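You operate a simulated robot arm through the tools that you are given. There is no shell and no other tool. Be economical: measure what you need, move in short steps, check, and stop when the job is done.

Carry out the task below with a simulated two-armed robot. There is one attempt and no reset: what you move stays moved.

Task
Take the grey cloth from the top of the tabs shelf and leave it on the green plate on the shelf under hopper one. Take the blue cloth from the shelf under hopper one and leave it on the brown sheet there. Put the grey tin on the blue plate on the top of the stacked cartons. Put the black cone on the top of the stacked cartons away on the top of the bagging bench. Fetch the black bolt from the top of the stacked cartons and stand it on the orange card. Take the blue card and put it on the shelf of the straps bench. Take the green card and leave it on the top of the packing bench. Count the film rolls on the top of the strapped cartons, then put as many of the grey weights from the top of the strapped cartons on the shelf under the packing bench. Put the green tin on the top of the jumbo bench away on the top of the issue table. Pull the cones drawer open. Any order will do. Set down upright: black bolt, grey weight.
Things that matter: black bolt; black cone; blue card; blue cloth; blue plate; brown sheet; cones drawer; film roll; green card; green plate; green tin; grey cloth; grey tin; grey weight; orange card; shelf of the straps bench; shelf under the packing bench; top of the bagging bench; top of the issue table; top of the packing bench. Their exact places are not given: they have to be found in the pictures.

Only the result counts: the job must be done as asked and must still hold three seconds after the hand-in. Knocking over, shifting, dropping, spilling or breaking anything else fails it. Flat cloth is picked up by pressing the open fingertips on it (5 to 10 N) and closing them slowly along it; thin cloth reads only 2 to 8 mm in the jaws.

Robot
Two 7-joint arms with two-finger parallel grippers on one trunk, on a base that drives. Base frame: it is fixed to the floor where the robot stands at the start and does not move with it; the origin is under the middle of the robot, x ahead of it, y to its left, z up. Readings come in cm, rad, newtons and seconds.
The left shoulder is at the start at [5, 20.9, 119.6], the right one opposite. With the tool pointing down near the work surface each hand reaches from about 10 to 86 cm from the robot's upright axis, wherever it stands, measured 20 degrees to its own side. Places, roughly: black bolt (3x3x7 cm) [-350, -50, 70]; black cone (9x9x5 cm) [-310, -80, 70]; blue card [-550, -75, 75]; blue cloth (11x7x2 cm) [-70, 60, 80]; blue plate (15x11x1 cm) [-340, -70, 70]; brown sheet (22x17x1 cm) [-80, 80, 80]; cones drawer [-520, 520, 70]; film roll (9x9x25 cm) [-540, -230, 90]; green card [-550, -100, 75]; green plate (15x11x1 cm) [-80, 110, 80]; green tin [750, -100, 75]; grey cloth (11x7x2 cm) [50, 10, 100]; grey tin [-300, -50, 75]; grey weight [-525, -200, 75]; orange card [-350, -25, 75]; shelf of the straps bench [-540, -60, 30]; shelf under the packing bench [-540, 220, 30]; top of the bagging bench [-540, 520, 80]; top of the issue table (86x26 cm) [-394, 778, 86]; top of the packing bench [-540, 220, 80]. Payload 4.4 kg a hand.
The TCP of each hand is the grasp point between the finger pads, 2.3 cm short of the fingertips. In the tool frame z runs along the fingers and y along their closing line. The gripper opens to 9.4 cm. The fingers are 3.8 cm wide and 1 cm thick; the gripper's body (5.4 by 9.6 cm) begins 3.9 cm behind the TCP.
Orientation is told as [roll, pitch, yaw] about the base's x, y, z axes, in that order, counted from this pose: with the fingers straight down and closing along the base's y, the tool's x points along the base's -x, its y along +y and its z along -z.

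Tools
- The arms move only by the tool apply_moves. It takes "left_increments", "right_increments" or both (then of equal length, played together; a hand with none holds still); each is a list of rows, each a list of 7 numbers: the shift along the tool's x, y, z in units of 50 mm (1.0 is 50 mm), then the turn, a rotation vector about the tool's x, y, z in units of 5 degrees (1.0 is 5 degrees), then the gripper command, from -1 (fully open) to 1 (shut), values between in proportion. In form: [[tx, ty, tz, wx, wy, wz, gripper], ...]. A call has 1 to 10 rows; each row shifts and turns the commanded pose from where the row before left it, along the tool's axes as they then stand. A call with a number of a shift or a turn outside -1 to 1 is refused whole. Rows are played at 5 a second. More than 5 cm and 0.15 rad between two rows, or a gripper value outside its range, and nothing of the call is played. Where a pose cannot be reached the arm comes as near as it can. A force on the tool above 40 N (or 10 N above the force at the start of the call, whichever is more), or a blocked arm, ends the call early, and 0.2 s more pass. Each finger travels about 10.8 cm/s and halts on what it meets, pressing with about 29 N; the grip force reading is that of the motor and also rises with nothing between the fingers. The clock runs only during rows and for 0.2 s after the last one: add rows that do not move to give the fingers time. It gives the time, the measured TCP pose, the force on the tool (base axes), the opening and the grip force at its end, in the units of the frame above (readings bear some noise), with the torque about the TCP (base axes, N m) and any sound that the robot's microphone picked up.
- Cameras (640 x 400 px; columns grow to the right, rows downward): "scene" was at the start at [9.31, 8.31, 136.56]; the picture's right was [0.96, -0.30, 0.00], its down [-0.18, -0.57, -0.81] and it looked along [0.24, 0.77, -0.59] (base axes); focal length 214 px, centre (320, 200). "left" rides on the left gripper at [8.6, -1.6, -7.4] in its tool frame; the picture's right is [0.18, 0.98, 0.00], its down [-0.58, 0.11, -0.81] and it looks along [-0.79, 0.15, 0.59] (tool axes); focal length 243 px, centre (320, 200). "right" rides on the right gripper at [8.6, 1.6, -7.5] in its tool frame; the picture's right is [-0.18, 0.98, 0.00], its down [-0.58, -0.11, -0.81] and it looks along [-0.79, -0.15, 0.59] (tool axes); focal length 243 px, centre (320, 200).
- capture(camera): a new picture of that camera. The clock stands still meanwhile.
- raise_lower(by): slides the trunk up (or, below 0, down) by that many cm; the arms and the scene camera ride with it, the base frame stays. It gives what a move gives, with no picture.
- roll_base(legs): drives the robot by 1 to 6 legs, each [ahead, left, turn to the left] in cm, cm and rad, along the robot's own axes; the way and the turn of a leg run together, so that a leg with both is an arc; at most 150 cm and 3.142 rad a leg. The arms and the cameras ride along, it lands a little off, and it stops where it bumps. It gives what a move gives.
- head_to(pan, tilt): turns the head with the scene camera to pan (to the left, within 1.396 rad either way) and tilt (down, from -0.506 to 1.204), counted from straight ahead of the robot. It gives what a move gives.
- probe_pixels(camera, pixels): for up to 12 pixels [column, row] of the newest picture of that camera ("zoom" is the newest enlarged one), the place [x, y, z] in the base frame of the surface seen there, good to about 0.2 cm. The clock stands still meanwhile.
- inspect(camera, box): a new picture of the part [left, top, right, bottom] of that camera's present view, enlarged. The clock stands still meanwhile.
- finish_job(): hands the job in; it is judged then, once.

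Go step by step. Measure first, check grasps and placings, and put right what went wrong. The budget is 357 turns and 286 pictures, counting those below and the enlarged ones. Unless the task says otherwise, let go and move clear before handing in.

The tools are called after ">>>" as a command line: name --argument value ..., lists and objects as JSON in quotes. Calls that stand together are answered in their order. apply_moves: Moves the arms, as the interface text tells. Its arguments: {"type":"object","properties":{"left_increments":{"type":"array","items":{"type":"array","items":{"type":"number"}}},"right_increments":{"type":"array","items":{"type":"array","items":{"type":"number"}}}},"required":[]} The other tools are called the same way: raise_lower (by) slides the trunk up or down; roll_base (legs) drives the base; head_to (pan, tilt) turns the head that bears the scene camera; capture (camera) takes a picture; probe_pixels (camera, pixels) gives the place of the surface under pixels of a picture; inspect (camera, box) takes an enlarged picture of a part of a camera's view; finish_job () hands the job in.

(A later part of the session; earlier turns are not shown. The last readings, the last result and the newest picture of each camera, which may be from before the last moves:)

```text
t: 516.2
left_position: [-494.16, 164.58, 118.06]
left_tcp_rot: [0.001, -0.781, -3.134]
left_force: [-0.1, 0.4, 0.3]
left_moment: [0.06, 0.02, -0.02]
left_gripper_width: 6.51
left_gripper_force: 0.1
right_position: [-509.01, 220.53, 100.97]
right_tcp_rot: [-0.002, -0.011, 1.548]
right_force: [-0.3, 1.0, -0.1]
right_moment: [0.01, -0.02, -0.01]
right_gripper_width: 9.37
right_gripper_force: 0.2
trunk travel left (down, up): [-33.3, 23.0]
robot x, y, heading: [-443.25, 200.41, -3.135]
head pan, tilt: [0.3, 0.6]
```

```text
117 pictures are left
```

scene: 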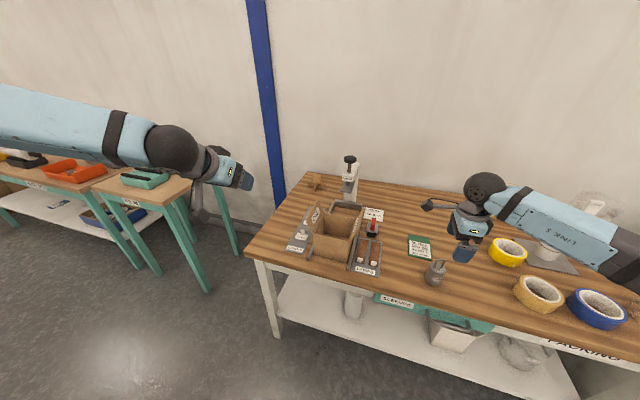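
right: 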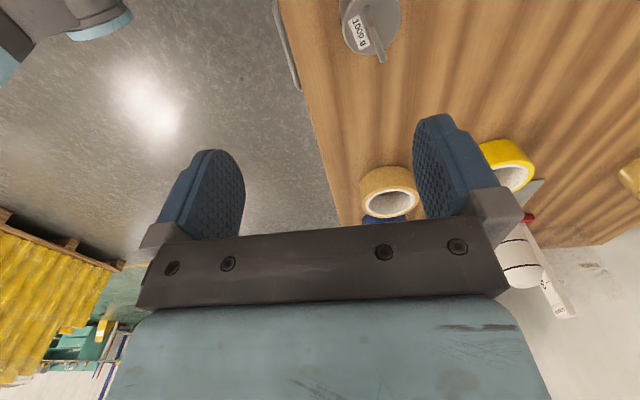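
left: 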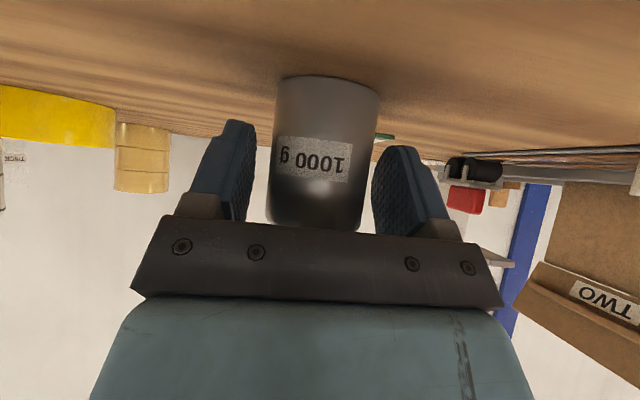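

Probe the weight's top in the right camera picture.

>>> probe_pixels --camera "right" --pixels '[[372, 12], [346, 20], [398, 20], [372, 48], [378, 55], [365, 15]]'

>>> inspect --camera "scene" --box '[400, 240, 480, 290]'

>>> probe_pixels --camera "zoom" --pixels '[[280, 210], [270, 300], [230, 260], [350, 260], [280, 180], [290, 230], [250, 230], [330, 230]]'

```text
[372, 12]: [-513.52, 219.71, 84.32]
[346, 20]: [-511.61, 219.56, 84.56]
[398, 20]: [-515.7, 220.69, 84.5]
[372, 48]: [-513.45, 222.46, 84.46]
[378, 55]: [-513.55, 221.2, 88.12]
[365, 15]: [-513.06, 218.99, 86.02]
```

```text
8.00 times, centred on (440, 265) of scene
```

zoom: 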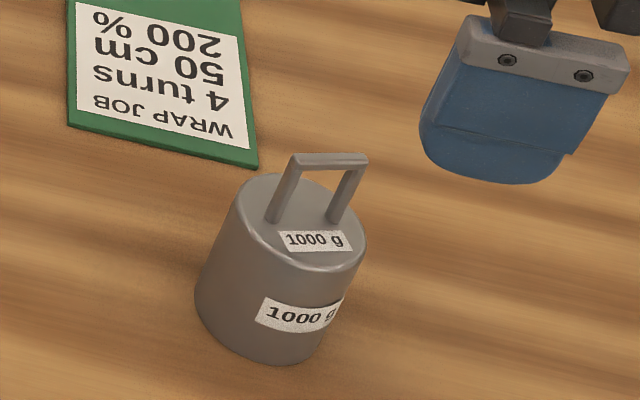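

```text
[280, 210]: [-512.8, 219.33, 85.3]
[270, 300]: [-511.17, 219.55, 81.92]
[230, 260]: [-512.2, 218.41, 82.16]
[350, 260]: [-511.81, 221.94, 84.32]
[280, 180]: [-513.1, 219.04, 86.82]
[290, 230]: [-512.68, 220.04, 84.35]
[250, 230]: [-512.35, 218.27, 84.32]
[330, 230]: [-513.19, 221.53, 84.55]
```

Weight centre (-513.6,220.2), body top 84.5, handle top 88.3. I'll align and lower to TCP z 84.9, then grip.

>>> apply_moves --right_increments '[[0.05, 0.92, 0, 0, 0, 0, -0.6], [0, 0, 0.8, 0, 0, 0, -0.6], [0, 0, 0.8, 0, 0, 0, -0.6], [0, 0, 0.8, 0, 0, 0, -0.6], [0, 0, 0.8, 0, 0, 0, -0.6], [0, 0, 0, 0, 0, 0, -0.6]]'

>>> capture --camera "right"

```text
t: 517.6
left_position: [-494.04, 164.61, 118.21]
left_tcp_rot: [0.002, -0.782, -3.135]
left_force: [0.2, 0.0, -0.3]
left_moment: [-0.01, 0.0, 0.0]
left_gripper_width: 6.47
left_gripper_force: 0.0
right_position: [-514.08, 220.53, 85.12]
right_tcp_rot: [0.0, -0.012, 1.548]
right_force: [0.7, 0.3, 0.2]
right_moment: [-0.03, 0.05, -0.03]
right_gripper_width: 7.53
right_gripper_force: 0.0
trunk travel left (down, up): [-33.3, 23.0]
robot x, y, heading: [-443.16, 200.22, -3.132]
head pan, tilt: [0.3, 0.6]
```

```text
115 pictures are left
```

right: 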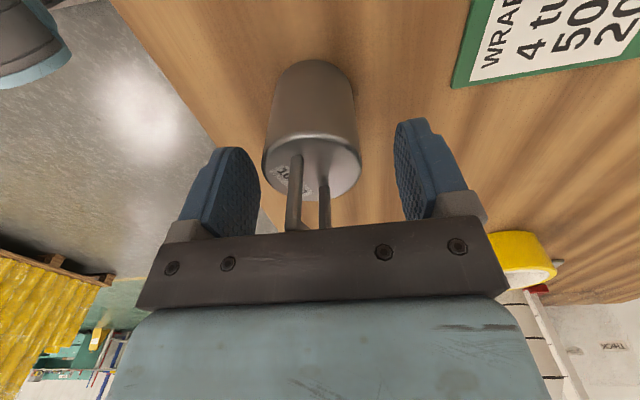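

In place. Close and lift.

>>> apply_moves --right_increments '[[0, 0, 0.04, 0, 0, 0, -0.3], [0, 0, 0, 0, 0, 0, 0], [0, 0, 0, 0, 0, 0, 0.5], [0, 0, 0, 0, 0, 0, 1], [0, 0, 0, 0, 0, 0, 1], [0, 0, -0.3, 0, 0, 0, 1], [0, 0, -0.6, 0, 0, 0, 1], [0, 0, -0.6, 0, 0, 0, 1], [0, 0, 0, 0, 0, 0, 1]]'

>>> capture --camera "right"

```text
t: 519.6
left_position: [-494.23, 164.61, 118.18]
left_tcp_rot: [0.0, -0.78, -3.136]
left_force: [-0.2, 0.3, -0.1]
left_moment: [0.0, 0.05, -0.01]
left_gripper_width: 6.48
left_gripper_force: 0.0
right_position: [-513.88, 220.36, 92.17]
right_tcp_rot: [-0.003, -0.014, 1.548]
right_force: [-0.3, -0.9, -9.7]
right_moment: [0.0, 0.0, -0.01]
right_gripper_width: 4.94
right_gripper_force: 28.8
trunk travel left (down, up): [-33.3, 23.0]
robot x, y, heading: [-443.55, 199.75, -3.14]
head pan, tilt: [0.3, 0.6]
```

```text
114 pictures are left
```

right: 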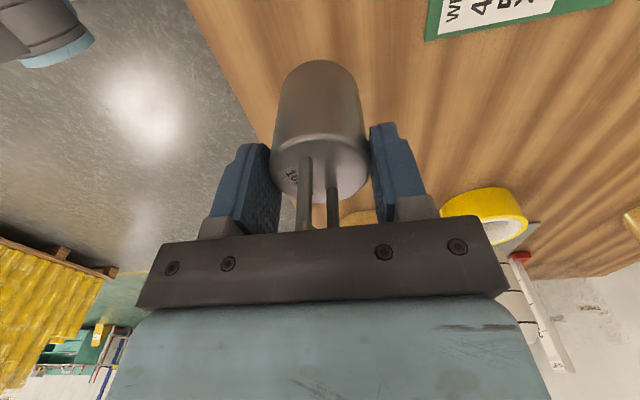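

Held (≈1 kg). Back off 37 cm, lower the trunk fully, then the arm to z≈37.

>>> roll_base --legs '[[-37, 0, 0]]'

>>> raise_lower --by -33

>>> apply_moves --right_increments '[[0, 0, 0.7, 0, 0, 0, 1], [0, 0, 0.7, 0, 0, 0, 1], [0, 0, 0.7, 0, 0, 0, 1], [0, 0, 0.7, 0, 0, 0, 1], [0, 0, 0.7, 0, 0, 0, 1], [0, 0, 0.7, 0, 0, 0, 1], [0, 0, 0, 0, 0, 0, 1]]'

>>> head_to --pan -0.1 --tilt 0.7

>>> capture --camera "scene"

```text
t: 522.0
left_position: [-456.72, 164.95, 118.15]
left_tcp_rot: [-0.002, -0.782, -3.141]
left_force: [0.1, -0.2, -0.4]
left_moment: [0.02, 0.01, 0.0]
left_gripper_width: 6.47
left_gripper_force: 0.1
right_position: [-476.3, 220.77, 92.25]
right_tcp_rot: [-0.001, -0.013, 1.543]
right_force: [-0.4, 0.4, -9.9]
right_moment: [0.02, 0.0, 0.0]
right_gripper_width: 4.94
right_gripper_force: 28.8
trunk travel left (down, up): [-33.3, 23.0]
robot x, y, heading: [-405.66, 200.39, -3.138]
head pan, tilt: [0.3, 0.6]
```

```text
t: 525.3
left_position: [-456.66, 164.96, 85.27]
left_tcp_rot: [0.0, -0.781, -3.14]
left_force: [0.1, -1.1, -0.1]
left_moment: [0.01, 0.0, 0.02]
left_gripper_width: 6.51
left_gripper_force: 0.1
right_position: [-476.29, 220.71, 59.12]
right_tcp_rot: [-0.002, -0.012, 1.544]
right_force: [-0.2, 0.5, -9.2]
right_moment: [0.01, 0.01, 0.01]
right_gripper_width: 4.97
right_gripper_force: 28.9
trunk travel left (down, up): [-0.3, 56.0]
robot x, y, heading: [-405.15, 200.47, -3.137]
head pan, tilt: [0.3, 0.6]
```

```text
t: 526.9
left_position: [-456.86, 165.06, 85.14]
left_tcp_rot: [0.0, -0.78, -3.14]
left_force: [0.2, 0.9, 0.3]
left_moment: [0.03, 0.02, 0.01]
left_gripper_width: 6.48
left_gripper_force: 0.2
right_position: [-475.92, 221.32, 38.22]
right_tcp_rot: [-0.001, -0.012, 1.544]
right_force: [-0.4, -0.6, -9.0]
right_moment: [-0.02, -0.02, -0.01]
right_gripper_width: 4.97
right_gripper_force: 29.0
trunk travel left (down, up): [-0.3, 56.0]
robot x, y, heading: [-405.16, 200.55, -3.136]
head pan, tilt: [0.3, 0.6]
```

```text
t: 527.7
left_position: [-456.84, 164.97, 85.26]
left_tcp_rot: [-0.001, -0.782, -3.14]
left_force: [0.4, 0.1, 0.0]
left_moment: [0.0, -0.02, 0.02]
left_gripper_width: 6.48
left_gripper_force: 0.1
right_position: [-476.03, 221.31, 38.12]
right_tcp_rot: [-0.004, -0.012, 1.541]
right_force: [0.7, 0.0, -9.4]
right_moment: [0.0, -0.01, -0.02]
right_gripper_width: 4.98
right_gripper_force: 28.6
trunk travel left (down, up): [-0.3, 56.0]
robot x, y, heading: [-405.5, 200.36, -3.136]
head pan, tilt: [-0.099, 0.7]
```

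```text
113 pictures are left
```

scene: 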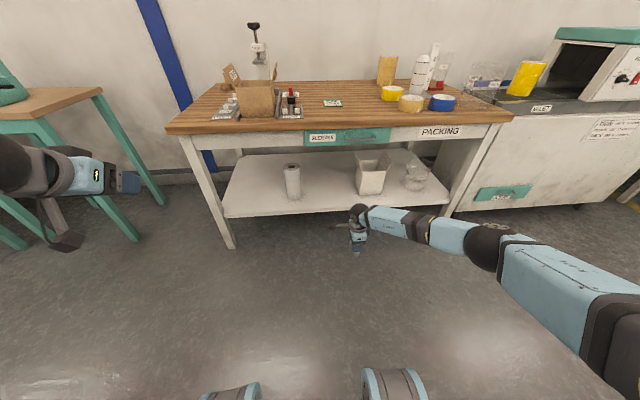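

Good, the weight is at z≈38 in front of the bench. I'll check forearm heights versus the bench apron before driving in.

>>> probe_pixels --camera "scene" --pixels '[[360, 207], [385, 212], [420, 220], [450, 230], [490, 225], [495, 245], [400, 140], [330, 145], [370, 160], [352, 178]]'

```text
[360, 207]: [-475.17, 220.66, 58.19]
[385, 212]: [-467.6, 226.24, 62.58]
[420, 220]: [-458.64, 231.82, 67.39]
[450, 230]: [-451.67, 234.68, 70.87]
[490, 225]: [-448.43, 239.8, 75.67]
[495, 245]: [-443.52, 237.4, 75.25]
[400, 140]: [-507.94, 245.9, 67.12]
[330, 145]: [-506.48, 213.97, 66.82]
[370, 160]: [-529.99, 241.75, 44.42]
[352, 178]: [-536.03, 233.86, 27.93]
```

Near the edge the forearm would come close to the apron if deep, so I'll set the weight at x≈-515, y≈212. Drive ahead 36 and left 9, staying at z 38.

>>> roll_base --legs '[[0, 9, 0], [34, 0, 0]]'

>>> capture --camera "scene"

>>> capture --camera "right"

```text
t: 531.0
left_position: [-490.11, 156.1, 85.18]
left_tcp_rot: [0.0, -0.78, -3.14]
left_force: [-0.4, 0.1, -0.4]
left_moment: [0.01, 0.01, 0.02]
left_gripper_width: 6.48
left_gripper_force: 0.0
right_position: [-509.1, 212.4, 38.16]
right_tcp_rot: [-0.002, -0.012, 1.543]
right_force: [0.1, 0.2, -9.8]
right_moment: [-0.01, 0.03, 0.0]
right_gripper_width: 4.98
right_gripper_force: 28.7
trunk travel left (down, up): [-0.3, 56.0]
robot x, y, heading: [-438.89, 191.23, -3.143]
head pan, tilt: [-0.099, 0.7]
```

```text
112 pictures are left
```

scene: 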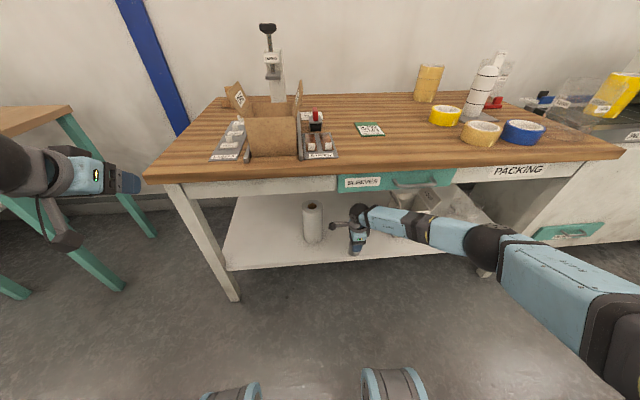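

```text
111 pictures are left
```

right: 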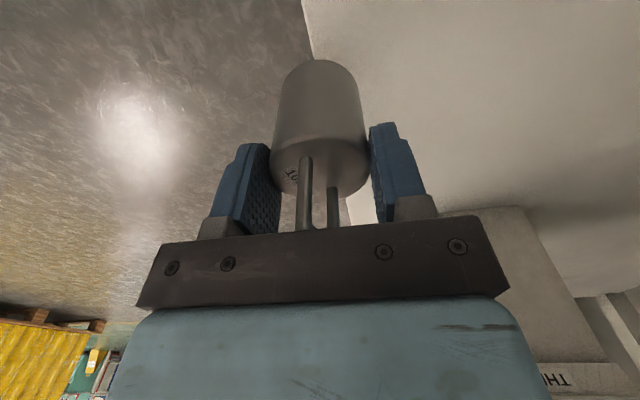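

Now extend 6.5 cm forward over the shelf, then lower 2.9 cm.

>>> apply_moves --right_increments '[[0, 0.5, 0, 0, 0, 0, 1], [0, 0.5, 0, 0, 0, 0, 1], [0, 0.3, 0, 0, 0, 0, 1], [0, 0, 0, 0, 0, 0, 1]]'

>>> capture --camera "right"

>>> inspect --camera "scene" --box '[260, 150, 500, 300]'

```text
t: 532.0
left_position: [-490.1, 156.15, 85.16]
left_tcp_rot: [-0.001, -0.782, -3.14]
left_force: [0.0, -0.1, 0.1]
left_moment: [-0.02, -0.04, 0.0]
left_gripper_width: 6.48
left_gripper_force: 0.0
right_position: [-515.71, 212.59, 38.42]
right_tcp_rot: [-0.002, -0.012, 1.541]
right_force: [0.3, 0.6, -9.2]
right_moment: [0.0, 0.0, 0.01]
right_gripper_width: 4.97
right_gripper_force: 28.8
trunk travel left (down, up): [-0.3, 56.0]
robot x, y, heading: [-438.96, 191.09, -3.138]
head pan, tilt: [-0.099, 0.7]
```

```text
110 pictures are left
```

right: 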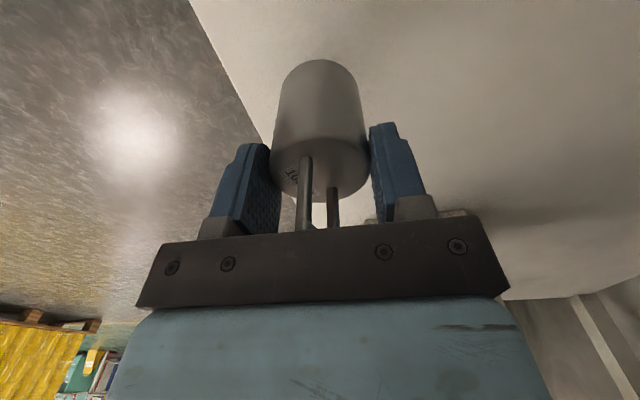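

```text
2.67 times, centred on (380, 225) of scene
```

zoom: 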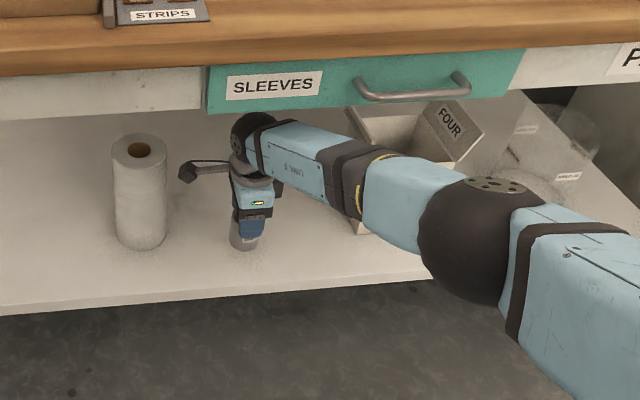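

Good. Lower 3.2 cm and check the force.

>>> apply_moves --right_increments '[[0, 0, 0.3, 0, 0, 0, 1], [0, 0, 0.3, 0, 0, 0, 1], [0, 0, 0.06, 0, 0, 0, 1], [0, 0, 0, 0, 0, 0, 1]]'

```text
t: 533.0
left_position: [-490.0, 155.89, 85.16]
left_tcp_rot: [0.001, -0.782, -3.139]
left_force: [0.5, -0.1, 0.2]
left_moment: [-0.06, 0.0, -0.03]
left_gripper_width: 6.49
left_gripper_force: 0.0
right_position: [-514.7, 212.87, 34.99]
right_tcp_rot: [-0.002, -0.012, 1.544]
right_force: [-1.2, 0.8, -10.2]
right_moment: [0.02, -0.03, -0.01]
right_gripper_width: 4.95
right_gripper_force: 28.7
right hand out of reach, approached as far as the arm can: row 1, 2
trunk travel left (down, up): [-0.3, 56.0]
robot x, y, heading: [-438.82, 191.74, -3.137]
head pan, tilt: [-0.099, 0.7]
```

Nearly touching. Lower a few mm more.

>>> apply_moves --right_increments '[[0, 0, 0.06, 0, 0, 0, 1], [0, 0, 0, 0, 0, 0, 1]]'

```text
t: 533.6
left_position: [-489.95, 156.11, 85.35]
left_tcp_rot: [0.0, -0.783, -3.14]
left_force: [0.1, 0.3, -0.3]
left_moment: [0.01, 0.03, 0.0]
left_gripper_width: 6.47
left_gripper_force: 0.0
right_position: [-514.38, 212.81, 34.99]
right_tcp_rot: [0.001, -0.013, 1.542]
right_force: [-6.7, -0.2, 7.2]
right_moment: [-0.14, 0.08, -0.07]
right_gripper_width: 4.98
right_gripper_force: 29.1
trunk travel left (down, up): [-0.3, 56.0]
robot x, y, heading: [-438.7, 191.1, -3.138]
head pan, tilt: [-0.099, 0.7]
```

Contact made (force up). Release slowly, then rise straight up.

>>> apply_moves --right_increments '[[0, 0, 0, 0, 0, 0, 0.5], [0, 0, 0, 0, 0, 0, 0.2], [0, 0, 0, 0, 0, 0, -0.1], [0, 0, 0, 0, 0, 0, -0.5], [0, 0, 0, 0, 0, 0, -0.5], [0, 0, -0.5, 0, 0, 0, -0.5], [0, 0, -0.7, 0, 0, 0, -0.5], [0, 0, 0, 0, 0, 0, -0.5]]'

>>> capture --camera "right"

```text
t: 535.4
left_position: [-489.97, 156.0, 85.19]
left_tcp_rot: [-0.001, -0.781, -3.139]
left_force: [-0.7, -0.5, 0.2]
left_moment: [0.02, -0.04, -0.02]
left_gripper_width: 6.49
left_gripper_force: 0.0
right_position: [-514.72, 212.79, 40.68]
right_tcp_rot: [-0.002, -0.012, 1.542]
right_force: [-0.1, -0.1, 0.8]
right_moment: [-0.02, -0.01, -0.01]
right_gripper_width: 7.05
right_gripper_force: 0.1
trunk travel left (down, up): [-0.3, 56.0]
robot x, y, heading: [-438.59, 191.26, -3.136]
head pan, tilt: [-0.099, 0.7]
```

```text
108 pictures are left
```

right: 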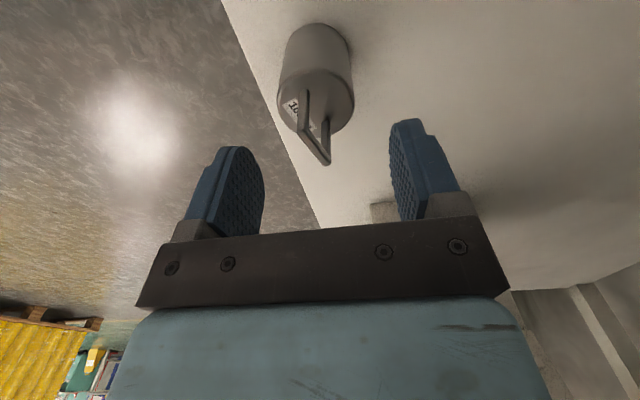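

Weight stands. Raise 2.5 cm more and back out.

>>> apply_moves --right_increments '[[0, 0, -0.5, 0, 0, 0, -0.5], [0, 0, 0, 0, 0, 0, -0.5]]'

>>> roll_base --legs '[[-35, 0, 0]]'

>>> capture --camera "scene"

```text
t: 536.0
left_position: [-490.26, 156.11, 85.0]
left_tcp_rot: [0.002, -0.78, -3.14]
left_force: [0.3, 0.3, 0.1]
left_moment: [0.01, 0.0, 0.02]
left_gripper_width: 6.47
left_gripper_force: 0.1
right_position: [-514.31, 212.36, 42.21]
right_tcp_rot: [-0.011, -0.012, 1.547]
right_force: [0.1, -0.1, 0.4]
right_moment: [-0.01, 0.01, 0.01]
right_gripper_width: 7.04
right_gripper_force: 0.1
trunk travel left (down, up): [-0.3, 56.0]
robot x, y, heading: [-438.93, 191.57, -3.139]
head pan, tilt: [-0.099, 0.7]
```

```text
t: 538.2
left_position: [-454.89, 156.03, 85.19]
left_tcp_rot: [0.001, -0.783, -3.137]
left_force: [0.2, -0.6, 0.0]
left_moment: [-0.01, -0.02, -0.02]
left_gripper_width: 6.51
left_gripper_force: 0.1
right_position: [-479.82, 212.36, 42.96]
right_tcp_rot: [0.0, -0.011, 1.546]
right_force: [-0.5, -0.2, -0.2]
right_moment: [-0.01, -0.04, -0.01]
right_gripper_width: 7.08
right_gripper_force: 0.1
trunk travel left (down, up): [-0.3, 56.0]
robot x, y, heading: [-403.84, 191.48, -3.14]
head pan, tilt: [-0.099, 0.7]
```

```text
107 pictures are left
```

scene: 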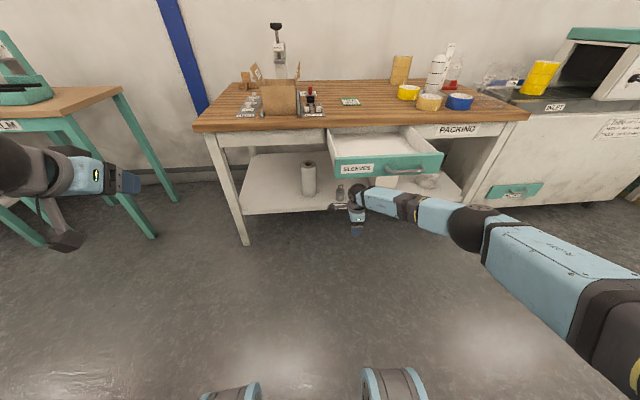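

The SLEEVES drawer was dragged open by my wrist while backing out; I must push it closed. Probing the drawer front.

>>> probe_pixels --camera "scene" --pixels '[[360, 168], [420, 160], [437, 158], [338, 172], [405, 172], [390, 172], [385, 145], [340, 192], [395, 165], [380, 160]]'

>>> inspect --camera "scene" --box '[280, 100, 480, 225]'

```text
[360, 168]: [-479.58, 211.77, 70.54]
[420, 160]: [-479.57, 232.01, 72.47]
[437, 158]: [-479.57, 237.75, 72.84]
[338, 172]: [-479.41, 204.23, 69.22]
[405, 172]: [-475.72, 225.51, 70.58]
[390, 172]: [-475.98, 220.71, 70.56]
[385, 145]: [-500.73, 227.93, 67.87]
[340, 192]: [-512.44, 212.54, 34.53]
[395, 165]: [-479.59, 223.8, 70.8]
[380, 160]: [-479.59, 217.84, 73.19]
```

```text
3.20 times, centred on (380, 162) of scene
```

zoom: 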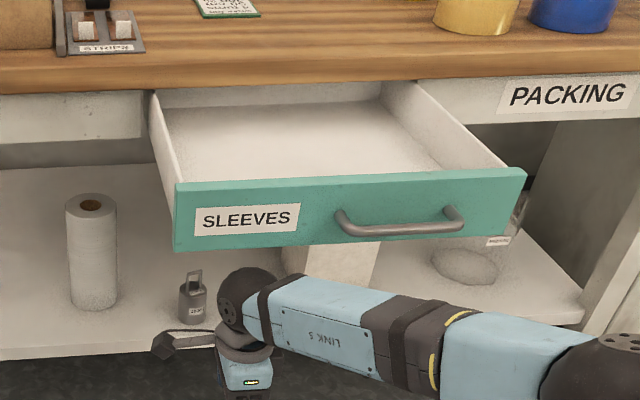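

Drawer is out 27 cm (face x -479.6, handle x -475.8, y 216–230, z 70.6). I'll lower the hand slightly, back away, then raise and square the right hand to push the handle.

>>> apply_moves --right_increments '[[0, 0, 0.6, 0, 0, 0, -0.5], [0, 0, 0.4, 0, 0, 0, -0.5]]'

>>> roll_base --legs '[[-38, 0, 0]]'

>>> raise_lower --by 35

>>> apply_moves --right_increments '[[0, 0, 0, 0, 0, -1, 0], [0, 0, 0, 0, 0, -1, 1], [0, 0, 0, 0, 0, -1, 1], [0, 0, 0, 0, 0, -1, 1], [0, 0, 0, 0, 0, -1, 1], [0, 0, 0, 0, 0, -1, 1], [0, 0, 0, 0, 0, -1, 1], [0, 0, 0, 0, 0, -1, 1], [0, 0, 0, 0, 0, -1, 1], [0, 0, 0, 0, 0, -1, 1]]'

>>> apply_moves --right_increments '[[0, 0, 0, 0, 0, -1, 1], [0, 0, 0, 0, 0, -1, 1], [0, 0, 0, 0, 0, -1, 1], [0, 0, 0, 0, 0, -1, 1], [0, 0, 0, 0, 0, -1, 1], [0, 0, 0, 0, 0, -1, 1], [0, 0, 0, 0, 0, -1, 1], [0, 0, 0, 0, 0, -1, 1], [0, 0, 0, 0, 0, 0, 1]]'

>>> capture --camera "scene"

```text
t: 538.9
left_position: [-454.97, 156.0, 85.25]
left_tcp_rot: [0.0, -0.781, -3.135]
left_force: [0.3, 0.8, 0.6]
left_moment: [-0.01, -0.01, 0.03]
left_gripper_width: 6.47
left_gripper_force: 0.2
right_position: [-479.67, 212.33, 38.1]
right_tcp_rot: [-0.002, -0.012, 1.546]
right_force: [0.4, -0.3, -0.2]
right_moment: [-0.01, 0.02, 0.02]
right_gripper_width: 7.04
right_gripper_force: 0.0
trunk travel left (down, up): [-0.3, 56.0]
robot x, y, heading: [-403.8, 191.32, -3.138]
head pan, tilt: [-0.099, 0.7]
```

```text
t: 541.3
left_position: [-415.97, 156.11, 85.28]
left_tcp_rot: [-0.001, -0.782, -3.133]
left_force: [0.6, -0.6, -1.0]
left_moment: [0.02, 0.02, 0.0]
left_gripper_width: 6.51
left_gripper_force: 0.0
right_position: [-441.04, 212.46, 38.18]
right_tcp_rot: [0.001, -0.014, 1.548]
right_force: [0.3, 0.7, -0.2]
right_moment: [-0.02, 0.0, 0.05]
right_gripper_width: 7.05
right_gripper_force: 0.0
trunk travel left (down, up): [-0.3, 56.0]
robot x, y, heading: [-365.16, 191.6, -3.134]
head pan, tilt: [-0.099, 0.7]
```

```text
t: 544.7
left_position: [-416.04, 156.04, 120.16]
left_tcp_rot: [-0.001, -0.782, -3.133]
left_force: [0.0, -0.2, -0.3]
left_moment: [0.04, -0.03, 0.02]
left_gripper_width: 6.49
left_gripper_force: 0.0
right_position: [-441.01, 212.36, 73.01]
right_tcp_rot: [-0.003, -0.014, 1.549]
right_force: [0.1, 0.7, 0.2]
right_moment: [0.02, 0.0, -0.02]
right_gripper_width: 7.06
right_gripper_force: 0.1
trunk travel left (down, up): [-35.3, 21.0]
robot x, y, heading: [-365.26, 191.7, -3.131]
head pan, tilt: [-0.099, 0.7]
```

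```text
t: 546.9
left_position: [-416.07, 156.04, 120.21]
left_tcp_rot: [-0.001, -0.782, -3.133]
left_force: [0.3, -0.3, 0.6]
left_moment: [0.02, -0.01, -0.01]
left_gripper_width: 6.49
left_gripper_force: 0.2
right_position: [-440.94, 212.45, 73.08]
right_tcp_rot: [-0.011, -0.008, 2.422]
right_force: [-0.2, -0.1, -0.3]
right_moment: [0.03, 0.02, -0.01]
right_gripper_width: 0.0
right_gripper_force: 29.5
trunk travel left (down, up): [-35.3, 21.0]
robot x, y, heading: [-365.13, 191.72, -3.134]
head pan, tilt: [-0.099, 0.7]
```

```text
t: 548.9
left_position: [-415.96, 156.04, 120.14]
left_tcp_rot: [0.0, -0.781, -3.133]
left_force: [0.4, 0.3, 0.0]
left_moment: [0.0, -0.01, 0.02]
left_gripper_width: 6.47
left_gripper_force: 0.0
right_position: [-441.03, 212.42, 73.03]
right_tcp_rot: [-0.012, -0.001, 3.121]
right_force: [0.6, 0.0, 0.1]
right_moment: [0.01, 0.01, -0.01]
right_gripper_width: 0.0
right_gripper_force: 29.2
trunk travel left (down, up): [-35.3, 21.0]
robot x, y, heading: [-365.06, 192.02, -3.131]
head pan, tilt: [-0.099, 0.7]
```

```text
105 pictures are left
```

scene: 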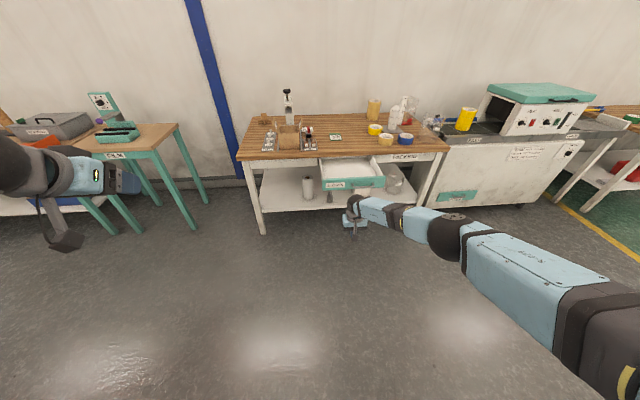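

I'll retract the right arm 24 cm, then drive so that the closed fingers sit just before the handle (y 223).

>>> apply_moves --right_increments '[[0.8, 0, 0, 0, 0, 0, 1], [0.8, 0, 0, 0, 0, 0, 1], [0.8, 0, 0, 0, 0, 0, 1], [0.8, 0, 0, 0, 0, 0, 1], [0.8, 0, 0, 0, 0, 0, 1], [0.8, 0, 0, 0, 0, 0, 1]]'

>>> roll_base --legs '[[0, -10.5, 0], [50, 0, 0]]'

>>> capture --camera "scene"

```text
t: 550.3
left_position: [-416.11, 156.25, 120.21]
left_tcp_rot: [0.002, -0.783, -3.134]
left_force: [0.7, 0.5, -0.3]
left_moment: [0.02, 0.0, 0.02]
left_gripper_width: 6.5
left_gripper_force: 0.1
right_position: [-416.73, 211.62, 73.31]
right_tcp_rot: [-0.009, 0.0, 3.118]
right_force: [-0.1, 0.1, 0.9]
right_moment: [0.0, 0.02, 0.03]
right_gripper_width: 0.0
right_gripper_force: 29.2
trunk travel left (down, up): [-35.3, 21.0]
robot x, y, heading: [-365.28, 191.85, -3.135]
head pan, tilt: [-0.099, 0.7]
```

```text
t: 554.4
left_position: [-464.59, 165.78, 120.22]
left_tcp_rot: [0.0, -0.783, -3.131]
left_force: [-0.2, 1.1, 0.4]
left_moment: [0.0, -0.01, 0.0]
left_gripper_width: 6.49
left_gripper_force: 0.1
right_position: [-465.46, 221.37, 73.25]
right_tcp_rot: [-0.012, 0.0, 3.123]
right_force: [-0.6, 0.0, -0.1]
right_moment: [0.03, 0.01, 0.01]
right_gripper_width: 0.01
right_gripper_force: 29.3
trunk travel left (down, up): [-35.3, 21.0]
robot x, y, heading: [-413.55, 201.79, -3.132]
head pan, tilt: [-0.099, 0.7]
```

```text
104 pictures are left
```

scene: 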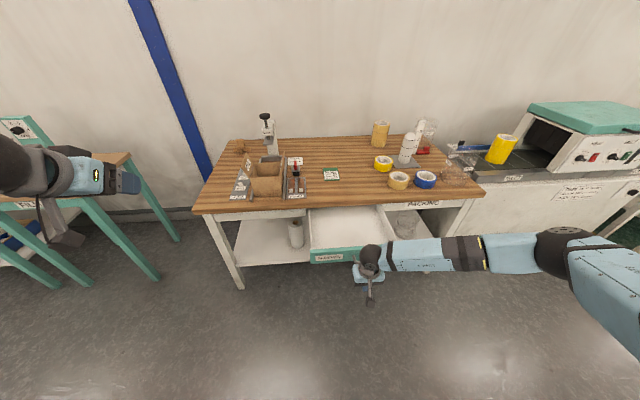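

Lower 1.3 cm, drive 6.5 cm closer, then push forward gently with the arm.

>>> apply_moves --right_increments '[[0, 0, 0.27, 0, 0, 0, 1]]'

>>> roll_base --legs '[[6.5, 0, 0]]'

>>> apply_moves --right_increments '[[-0.4, 0, 0, 0, 0, 0, 1], [-0.4, 0, 0, 0, 0, 0, 1], [-0.4, 0, 0, 0, 0, 0, 1], [-0.4, 0, 0, 0, 0, 0, 1], [-0.4, 0, 0, 0, 0, 0, 1], [0, 0, 0, 0, 0, 0, 1]]'

>>> inspect --camera "scene" --box '[260, 160, 480, 300]'

```text
t: 554.8
left_position: [-464.54, 165.91, 120.28]
left_tcp_rot: [0.001, -0.78, -3.132]
left_force: [-0.7, 0.5, 0.5]
left_moment: [-0.03, 0.02, 0.04]
left_gripper_width: 6.49
left_gripper_force: 0.0
right_position: [-465.32, 221.38, 71.99]
right_tcp_rot: [-0.012, 0.002, 3.121]
right_force: [-0.3, 0.3, -0.5]
right_moment: [-0.03, -0.02, 0.02]
right_gripper_width: 0.0
right_gripper_force: 29.0
trunk travel left (down, up): [-35.3, 21.0]
robot x, y, heading: [-413.87, 201.38, -3.128]
head pan, tilt: [-0.099, 0.7]
```

```text
t: 555.8
left_position: [-471.06, 165.68, 120.24]
left_tcp_rot: [0.0, -0.782, -3.13]
left_force: [0.0, -0.2, -0.4]
left_moment: [0.0, -0.03, 0.0]
left_gripper_width: 6.49
left_gripper_force: 0.2
right_position: [-471.97, 221.24, 72.13]
right_tcp_rot: [-0.011, 0.002, 3.125]
right_force: [-0.3, -0.2, -0.9]
right_moment: [-0.01, -0.04, 0.04]
right_gripper_width: 0.0
right_gripper_force: 28.9
trunk travel left (down, up): [-35.3, 21.0]
robot x, y, heading: [-420.02, 201.78, -3.127]
head pan, tilt: [-0.099, 0.7]
```

```text
t: 557.2
left_position: [-471.05, 165.75, 120.3]
left_tcp_rot: [0.002, -0.782, -3.128]
left_force: [-0.3, -0.6, 0.2]
left_moment: [0.01, -0.01, -0.02]
left_gripper_width: 6.49
left_gripper_force: 0.2
right_position: [-482.29, 221.41, 72.14]
right_tcp_rot: [-0.011, 0.0, 3.123]
right_force: [-0.1, -0.1, 0.7]
right_moment: [-0.01, 0.0, -0.01]
right_gripper_width: 0.0
right_gripper_force: 28.5
trunk travel left (down, up): [-35.3, 21.0]
robot x, y, heading: [-420.1, 201.95, -3.13]
head pan, tilt: [-0.099, 0.7]
```

```text
2.86 times, centred on (370, 230) of scene
```

zoom: 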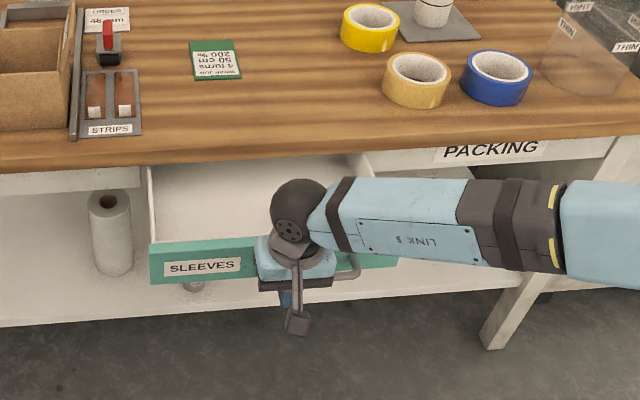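

It slides well. Push 17 cm more in small rows.

>>> apply_moves --right_increments '[[-0.4, 0, 0, 0, 0, 0, 1], [-0.4, 0, 0, 0, 0, 0, 1], [-0.4, 0, 0, 0, 0, 0, 1], [-0.4, 0, 0, 0, 0, 0, 1], [-0.4, 0, 0, 0, 0, 0, 1], [-0.4, 0, 0, 0, 0, 0, 1], [-0.4, 0, 0, 0, 0, 0, 1], [-0.4, 0, 0, 0, 0, 0, 1], [-0.2, 0, 0, 0, 0, 0, 1], [0, 0, 0, 0, 0, 0, 1]]'

>>> inspect --camera "scene" --box '[260, 160, 480, 300]'

>>> probe_pixels --camera "zoom" --pixels '[[200, 200], [180, 180], [110, 180], [480, 155], [365, 190], [170, 210], [240, 205], [60, 185]]'

```text
t: 559.4
left_position: [-471.08, 165.61, 120.34]
left_tcp_rot: [0.0, -0.783, -3.13]
left_force: [0.3, -0.2, -0.3]
left_moment: [0.03, 0.01, -0.02]
left_gripper_width: 6.48
left_gripper_force: 0.0
right_position: [-496.92, 221.78, 72.04]
right_tcp_rot: [-0.011, 0.001, 3.124]
right_force: [-1.1, -1.0, 0.1]
right_moment: [0.02, -0.02, 0.0]
right_gripper_width: 0.01
right_gripper_force: 29.5
right hand out of reach, approached as far as the arm can: row 8, 9
trunk travel left (down, up): [-35.3, 21.0]
robot x, y, heading: [-419.92, 201.4, -3.131]
head pan, tilt: [-0.099, 0.7]
```

```text
2.86 times, centred on (370, 230) of scene
```

zoom: 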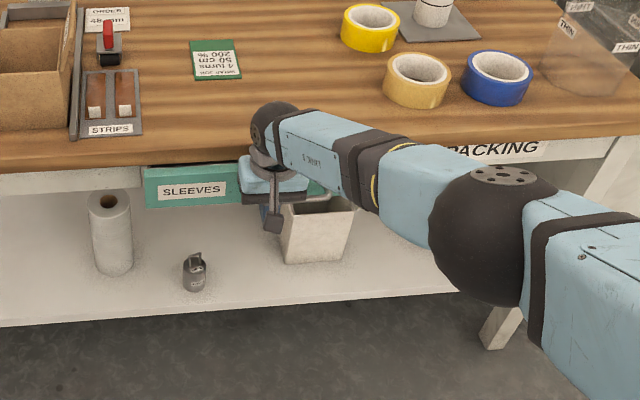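

```text
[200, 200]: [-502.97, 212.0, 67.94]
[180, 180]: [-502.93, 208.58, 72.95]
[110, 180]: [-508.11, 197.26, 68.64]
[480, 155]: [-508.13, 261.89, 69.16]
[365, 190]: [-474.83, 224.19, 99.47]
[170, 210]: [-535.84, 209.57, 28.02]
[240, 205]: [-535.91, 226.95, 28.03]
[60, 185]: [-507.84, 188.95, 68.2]
```

Face at -502.95; originally -506.5. Arm's at its limit, so I'll move the base ahead 3.5 cm.

>>> roll_base --legs '[[3.7, 0, 0]]'

>>> inspect --camera "scene" --box '[260, 160, 480, 300]'

>>> probe_pixels --camera "zoom" --pixels '[[200, 200], [180, 185], [210, 180], [190, 260], [190, 285]]'

```text
t: 560.3
left_position: [-474.56, 165.7, 120.16]
left_tcp_rot: [0.0, -0.782, -3.132]
left_force: [-0.4, 0.3, 0.4]
left_moment: [-0.02, 0.0, 0.02]
left_gripper_width: 6.49
left_gripper_force: 0.1
right_position: [-500.12, 221.78, 71.94]
right_tcp_rot: [-0.012, 0.012, 3.126]
right_force: [3.0, 0.8, 0.9]
right_moment: [0.02, 0.25, 0.1]
right_gripper_width: 0.0
right_gripper_force: 28.9
trunk travel left (down, up): [-35.3, 21.0]
robot x, y, heading: [-423.38, 201.75, -3.127]
head pan, tilt: [-0.099, 0.7]
stopped in leg 1: the force on the tool passed its limit at 202 N (the readings are from after the stop); the commanded pose is now the measured one
```

```text
2.86 times, centred on (370, 230) of scene
```

zoom: 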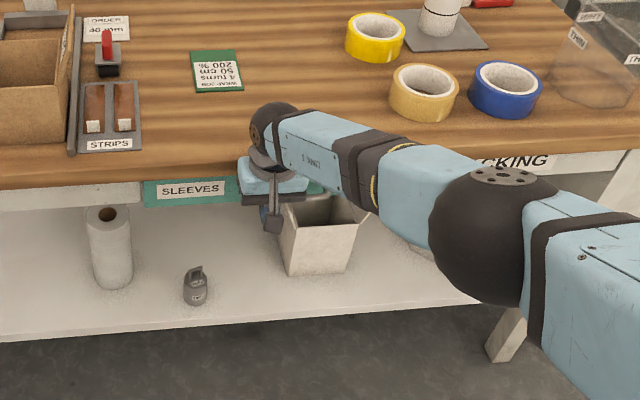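

```text
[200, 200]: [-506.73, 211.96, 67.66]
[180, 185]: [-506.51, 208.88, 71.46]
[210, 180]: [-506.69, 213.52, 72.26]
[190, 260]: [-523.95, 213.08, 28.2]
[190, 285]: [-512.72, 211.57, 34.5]
```

Drawer is closed again (face -506.6) and the weight still stands. I'll back off 30 cm, un-tilt the left hand, and turn the right hand outward again for the second weight.

>>> roll_base --legs '[[-25, 0, 0]]'

>>> apply_moves --left_increments '[[0, 0, 0, 0, 1, 0, -1], [0, 0, 0, 0, 1, 0, -1], [0, 0, 0, 0, 1, 0, -1], [0, 0, 0, 0, 1, 0, -1], [0, 0, 0, 0, 1, 0, -1], [0, 0, 0, 0, 1, 0, -1], [0, 0, 0, 0, 1, 0, -1], [0, 0, 0, 0, 1, 0, -1], [0, 0, 0, 0, 1, 0, -1]]' --right_increments '[[0, 0, -0.5, 0, 0, 1, -1], [0, 0, -0.5, 0, 0, 1, -1], [0, 0, -0.5, 0, 0, 1, -1], [0, 0, -0.5, 0, 0, 1, -1], [0, 0, -0.5, 0, 0, 1, -1], [0, 0, -0.5, 0, 0, 1, -1], [0, 0, -0.5, 0, 0, 1, -1], [0, 0, 0, 0, 0, 1, -1], [0, 0, 0, 0, 0, 1, -1]]'

>>> apply_moves --right_increments '[[0, 0, 0, 0, 0, 1, -1], [0, 0, 0, 0, 0, 1, -1], [0, 0, 0, 0, 0, 1, -1], [0, 0, 0, 0, 0, 1, -1], [0, 0, 0, 0, 0, 1, -1], [0, 0, 0, 0, 0, 1, -1], [0, 0, 0, 0, 0, 1, -1], [0, 0, 0, 0, 0, 1, -1], [0, 0, 0, 0, 0, 0.8, -1]]'

>>> roll_base --legs '[[-15, 0, 0], [0, 130, 0], [0, 130, 0], [0, 140, 0]]'

>>> head_to --pan 0.0 --tilt 0.6

>>> capture --camera "scene"

```text
t: 562.2
left_position: [-449.2, 165.93, 120.13]
left_tcp_rot: [-0.001, -0.781, -3.128]
left_force: [-0.5, -0.5, 0.3]
left_moment: [-0.01, 0.0, -0.02]
left_gripper_width: 6.46
left_gripper_force: 0.1
right_position: [-475.02, 221.68, 71.98]
right_tcp_rot: [-0.013, 0.013, 3.128]
right_force: [-0.4, 0.3, -0.2]
right_moment: [-0.01, -0.01, 0.03]
right_gripper_width: 0.0
right_gripper_force: 29.0
trunk travel left (down, up): [-35.3, 21.0]
robot x, y, heading: [-398.5, 201.46, -3.127]
head pan, tilt: [-0.099, 0.7]
```

```text
t: 564.2
left_position: [-449.35, 165.71, 120.29]
left_tcp_rot: [0.0, 0.007, -3.127]
left_force: [0.5, 0.5, 0.8]
left_moment: [-0.01, -0.01, -0.02]
left_gripper_width: 9.41
left_gripper_force: 0.1
right_position: [-475.15, 221.6, 89.38]
right_tcp_rot: [-0.018, 0.0, 2.341]
right_force: [-0.5, 0.0, 0.0]
right_moment: [0.0, 0.0, -0.02]
right_gripper_width: 9.4
right_gripper_force: 0.0
trunk travel left (down, up): [-35.3, 21.0]
robot x, y, heading: [-398.22, 201.48, -3.128]
head pan, tilt: [-0.099, 0.7]
```

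```text
t: 566.2
left_position: [-449.25, 165.79, 120.22]
left_tcp_rot: [-0.001, 0.005, -3.126]
left_force: [0.0, 0.2, 1.1]
left_moment: [0.03, 0.0, 0.01]
left_gripper_width: 9.41
left_gripper_force: 0.0
right_position: [-475.2, 221.42, 89.39]
right_tcp_rot: [-0.011, -0.012, 1.576]
right_force: [0.3, -0.5, 1.2]
right_moment: [-0.02, -0.01, 0.01]
right_gripper_width: 9.42
right_gripper_force: 0.0
trunk travel left (down, up): [-35.3, 21.0]
robot x, y, heading: [-398.57, 201.72, -3.128]
head pan, tilt: [-0.099, 0.7]
```

```text
t: 573.5
left_position: [-432.36, 98.56, 120.06]
left_tcp_rot: [-0.003, 0.004, -3.112]
left_force: [-0.7, -0.9, -0.4]
left_moment: [0.03, -0.02, 0.01]
left_gripper_width: 9.4
left_gripper_force: 0.0
right_position: [-458.97, 153.8, 89.56]
right_tcp_rot: [-0.011, -0.013, 1.592]
right_force: [0.0, -0.3, 0.2]
right_moment: [0.0, 0.01, 0.02]
right_gripper_width: 9.39
right_gripper_force: 0.1
trunk travel left (down, up): [-35.3, 21.0]
robot x, y, heading: [-382.09, 135.79, -3.11]
head pan, tilt: [-0.099, 0.7]
stopped in leg 2: the robot was blocked; the commanded pose is now the measured one
```

```text
t: 574.2
left_position: [-432.23, 98.74, 120.27]
left_tcp_rot: [-0.002, 0.005, -3.113]
left_force: [-0.1, -0.1, -0.4]
left_moment: [-0.03, -0.02, 0.05]
left_gripper_width: 9.38
left_gripper_force: 0.1
right_position: [-458.99, 154.05, 89.45]
right_tcp_rot: [-0.013, -0.009, 1.593]
right_force: [0.1, 0.6, -1.1]
right_moment: [-0.03, 0.0, 0.01]
right_gripper_width: 9.39
right_gripper_force: 0.0
trunk travel left (down, up): [-35.3, 21.0]
robot x, y, heading: [-381.7, 135.55, -3.114]
head pan, tilt: [0.0, 0.6]
```

```text
100 pictures are left
```

scene: 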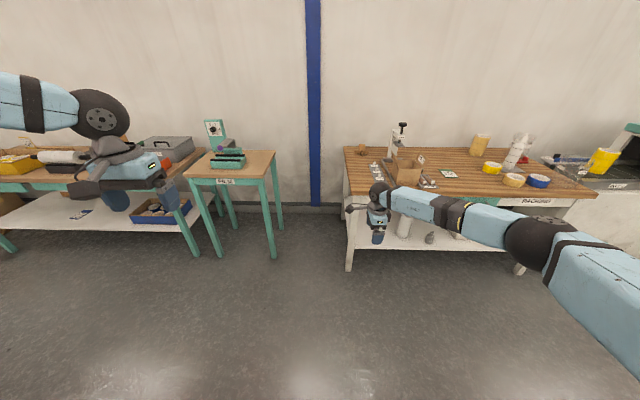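

I was blocked: the base touched the pallet stack (I was at x -382, too far back). I'll step away and check the pallets.

>>> roll_base --legs '[[0, -6, 0], [38, 0, -0.02]]'

>>> head_to --pan 1.39 --tilt 0.7

>>> capture --camera "scene"

```text
t: 577.4
left_position: [-471.38, 105.43, 120.18]
left_tcp_rot: [0.0, 0.006, -3.137]
left_force: [0.3, 0.2, -0.2]
left_moment: [0.0, 0.01, 0.01]
left_gripper_width: 9.4
left_gripper_force: 0.1
right_position: [-496.81, 161.3, 89.48]
right_tcp_rot: [-0.012, -0.011, 1.567]
right_force: [-0.2, 0.1, 0.5]
right_moment: [-0.02, -0.02, 0.04]
right_gripper_width: 9.41
right_gripper_force: 0.0
trunk travel left (down, up): [-35.3, 21.0]
robot x, y, heading: [-420.47, 140.91, -3.136]
head pan, tilt: [0.0, 0.6]
```

```text
t: 578.9
left_position: [-471.49, 105.48, 120.19]
left_tcp_rot: [0.001, 0.006, -3.137]
left_force: [0.4, 0.4, -0.5]
left_moment: [0.03, -0.05, 0.01]
left_gripper_width: 9.39
left_gripper_force: 0.0
right_position: [-496.84, 161.32, 89.46]
right_tcp_rot: [-0.012, -0.012, 1.566]
right_force: [-0.1, 0.3, -0.3]
right_moment: [0.03, -0.01, -0.02]
right_gripper_width: 9.4
right_gripper_force: 0.0
trunk travel left (down, up): [-35.3, 21.0]
robot x, y, heading: [-420.6, 140.92, -3.134]
head pan, tilt: [1.389, 0.7]
```

```text
99 pictures are left
```

scene: 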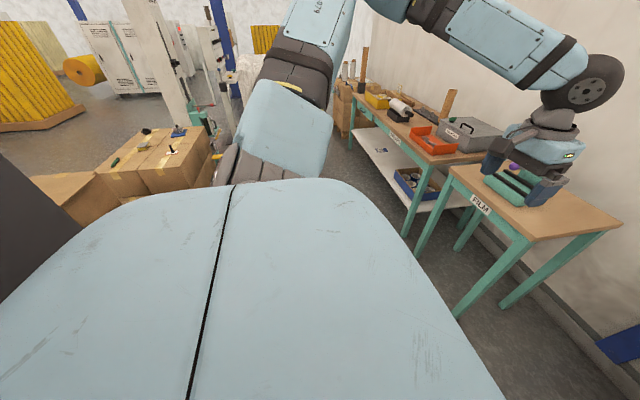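

Cartons look untouched. I'll go on: left along x≈-424 to y≈-203.

>>> roll_base --legs '[[4, 0, 0], [0, 115, 0], [0, 115, 0], [0, 113, 0]]'

>>> head_to --pan 0.0 --tilt 0.6

>>> capture --camera "scene"

```text
t: 609.1
left_position: [-479.79, -230.63, 120.18]
left_tcp_rot: [-0.001, 0.005, 3.106]
left_force: [0.4, 0.5, 0.7]
left_moment: [-0.01, -0.01, 0.01]
left_gripper_width: 9.41
left_gripper_force: 0.1
right_position: [-502.79, -173.84, 89.41]
right_tcp_rot: [-0.012, -0.013, 1.526]
right_force: [0.0, 0.0, -0.1]
right_moment: [-0.01, 0.04, -0.02]
right_gripper_width: 9.41
right_gripper_force: 0.0
trunk travel left (down, up): [-35.3, 21.0]
robot x, y, heading: [-427.26, -197.35, 3.103]
head pan, tilt: [1.389, 0.7]
```

```text
t: 610.7
left_position: [-479.9, -230.81, 120.23]
left_tcp_rot: [-0.001, 0.006, 3.105]
left_force: [0.4, -0.1, 1.7]
left_moment: [0.01, 0.0, -0.02]
left_gripper_width: 9.4
left_gripper_force: 0.0
right_position: [-502.88, -173.78, 89.49]
right_tcp_rot: [-0.012, -0.012, 1.525]
right_force: [0.1, 0.3, -0.3]
right_moment: [-0.01, 0.03, 0.0]
right_gripper_width: 9.4
right_gripper_force: 0.1
trunk travel left (down, up): [-35.3, 21.0]
robot x, y, heading: [-427.41, -197.26, 3.103]
head pan, tilt: [0.0, 0.6]
```

```text
98 pictures are left
```

scene: 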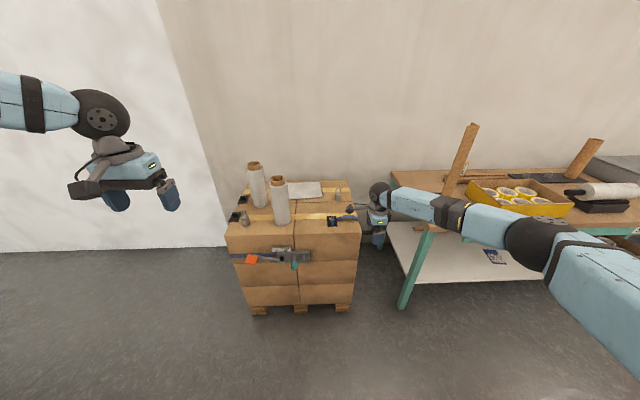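

>>> inspect --camera "scene" --box '[310, 175, 374, 215]'

>>> probe_pixels --camera "zoom" --pixels '[[280, 170], [280, 200], [280, 220], [255, 190], [305, 190], [275, 140], [340, 330], [285, 130]]'

```text
10.00 times, centred on (342, 195) of scene
```

zoom: 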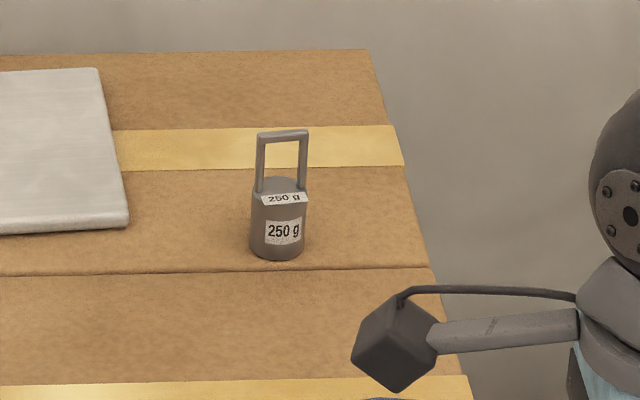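

```text
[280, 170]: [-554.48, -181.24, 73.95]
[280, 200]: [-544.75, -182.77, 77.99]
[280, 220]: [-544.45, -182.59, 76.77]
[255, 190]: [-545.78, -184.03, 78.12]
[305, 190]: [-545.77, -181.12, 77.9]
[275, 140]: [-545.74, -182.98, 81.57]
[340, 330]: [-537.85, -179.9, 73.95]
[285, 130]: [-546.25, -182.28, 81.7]
```

Weight C (250 g) centre (-546,-182.6), body z 74–78, handle top 81.8. I'll check the south wall's distance from my left elbow before closing in.

>>> probe_pixels --camera "scene" --pixels '[[60, 220], [180, 230], [226, 246], [20, 100], [60, 110], [150, 60], [30, 200], [280, 205], [255, 185]]'

>>> head_to --pan 0.8 --tilt 0.4

>>> capture --camera "scene"

```text
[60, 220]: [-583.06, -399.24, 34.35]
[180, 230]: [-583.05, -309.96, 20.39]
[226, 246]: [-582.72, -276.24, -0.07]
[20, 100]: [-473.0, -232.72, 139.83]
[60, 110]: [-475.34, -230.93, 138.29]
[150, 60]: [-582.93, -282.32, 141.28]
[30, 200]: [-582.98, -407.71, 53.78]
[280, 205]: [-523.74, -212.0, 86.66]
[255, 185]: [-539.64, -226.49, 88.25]
```

```text
t: 611.8
left_position: [-479.98, -230.74, 120.16]
left_tcp_rot: [0.0, 0.005, 3.105]
left_force: [0.3, 0.2, 0.0]
left_moment: [-0.02, 0.0, 0.01]
left_gripper_width: 9.39
left_gripper_force: 0.1
right_position: [-502.89, -173.91, 89.43]
right_tcp_rot: [-0.01, -0.014, 1.525]
right_force: [0.0, 0.5, 0.4]
right_moment: [0.02, 0.0, -0.03]
right_gripper_width: 9.39
right_gripper_force: 0.0
trunk travel left (down, up): [-35.3, 21.0]
robot x, y, heading: [-427.51, -197.21, 3.1]
head pan, tilt: [0.799, 0.4]
```

```text
96 pictures are left
```

scene: 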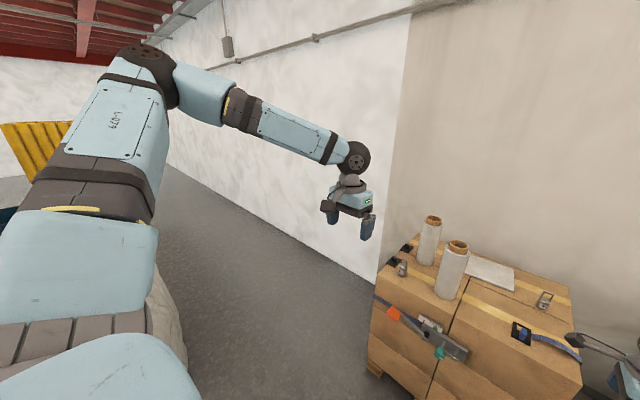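

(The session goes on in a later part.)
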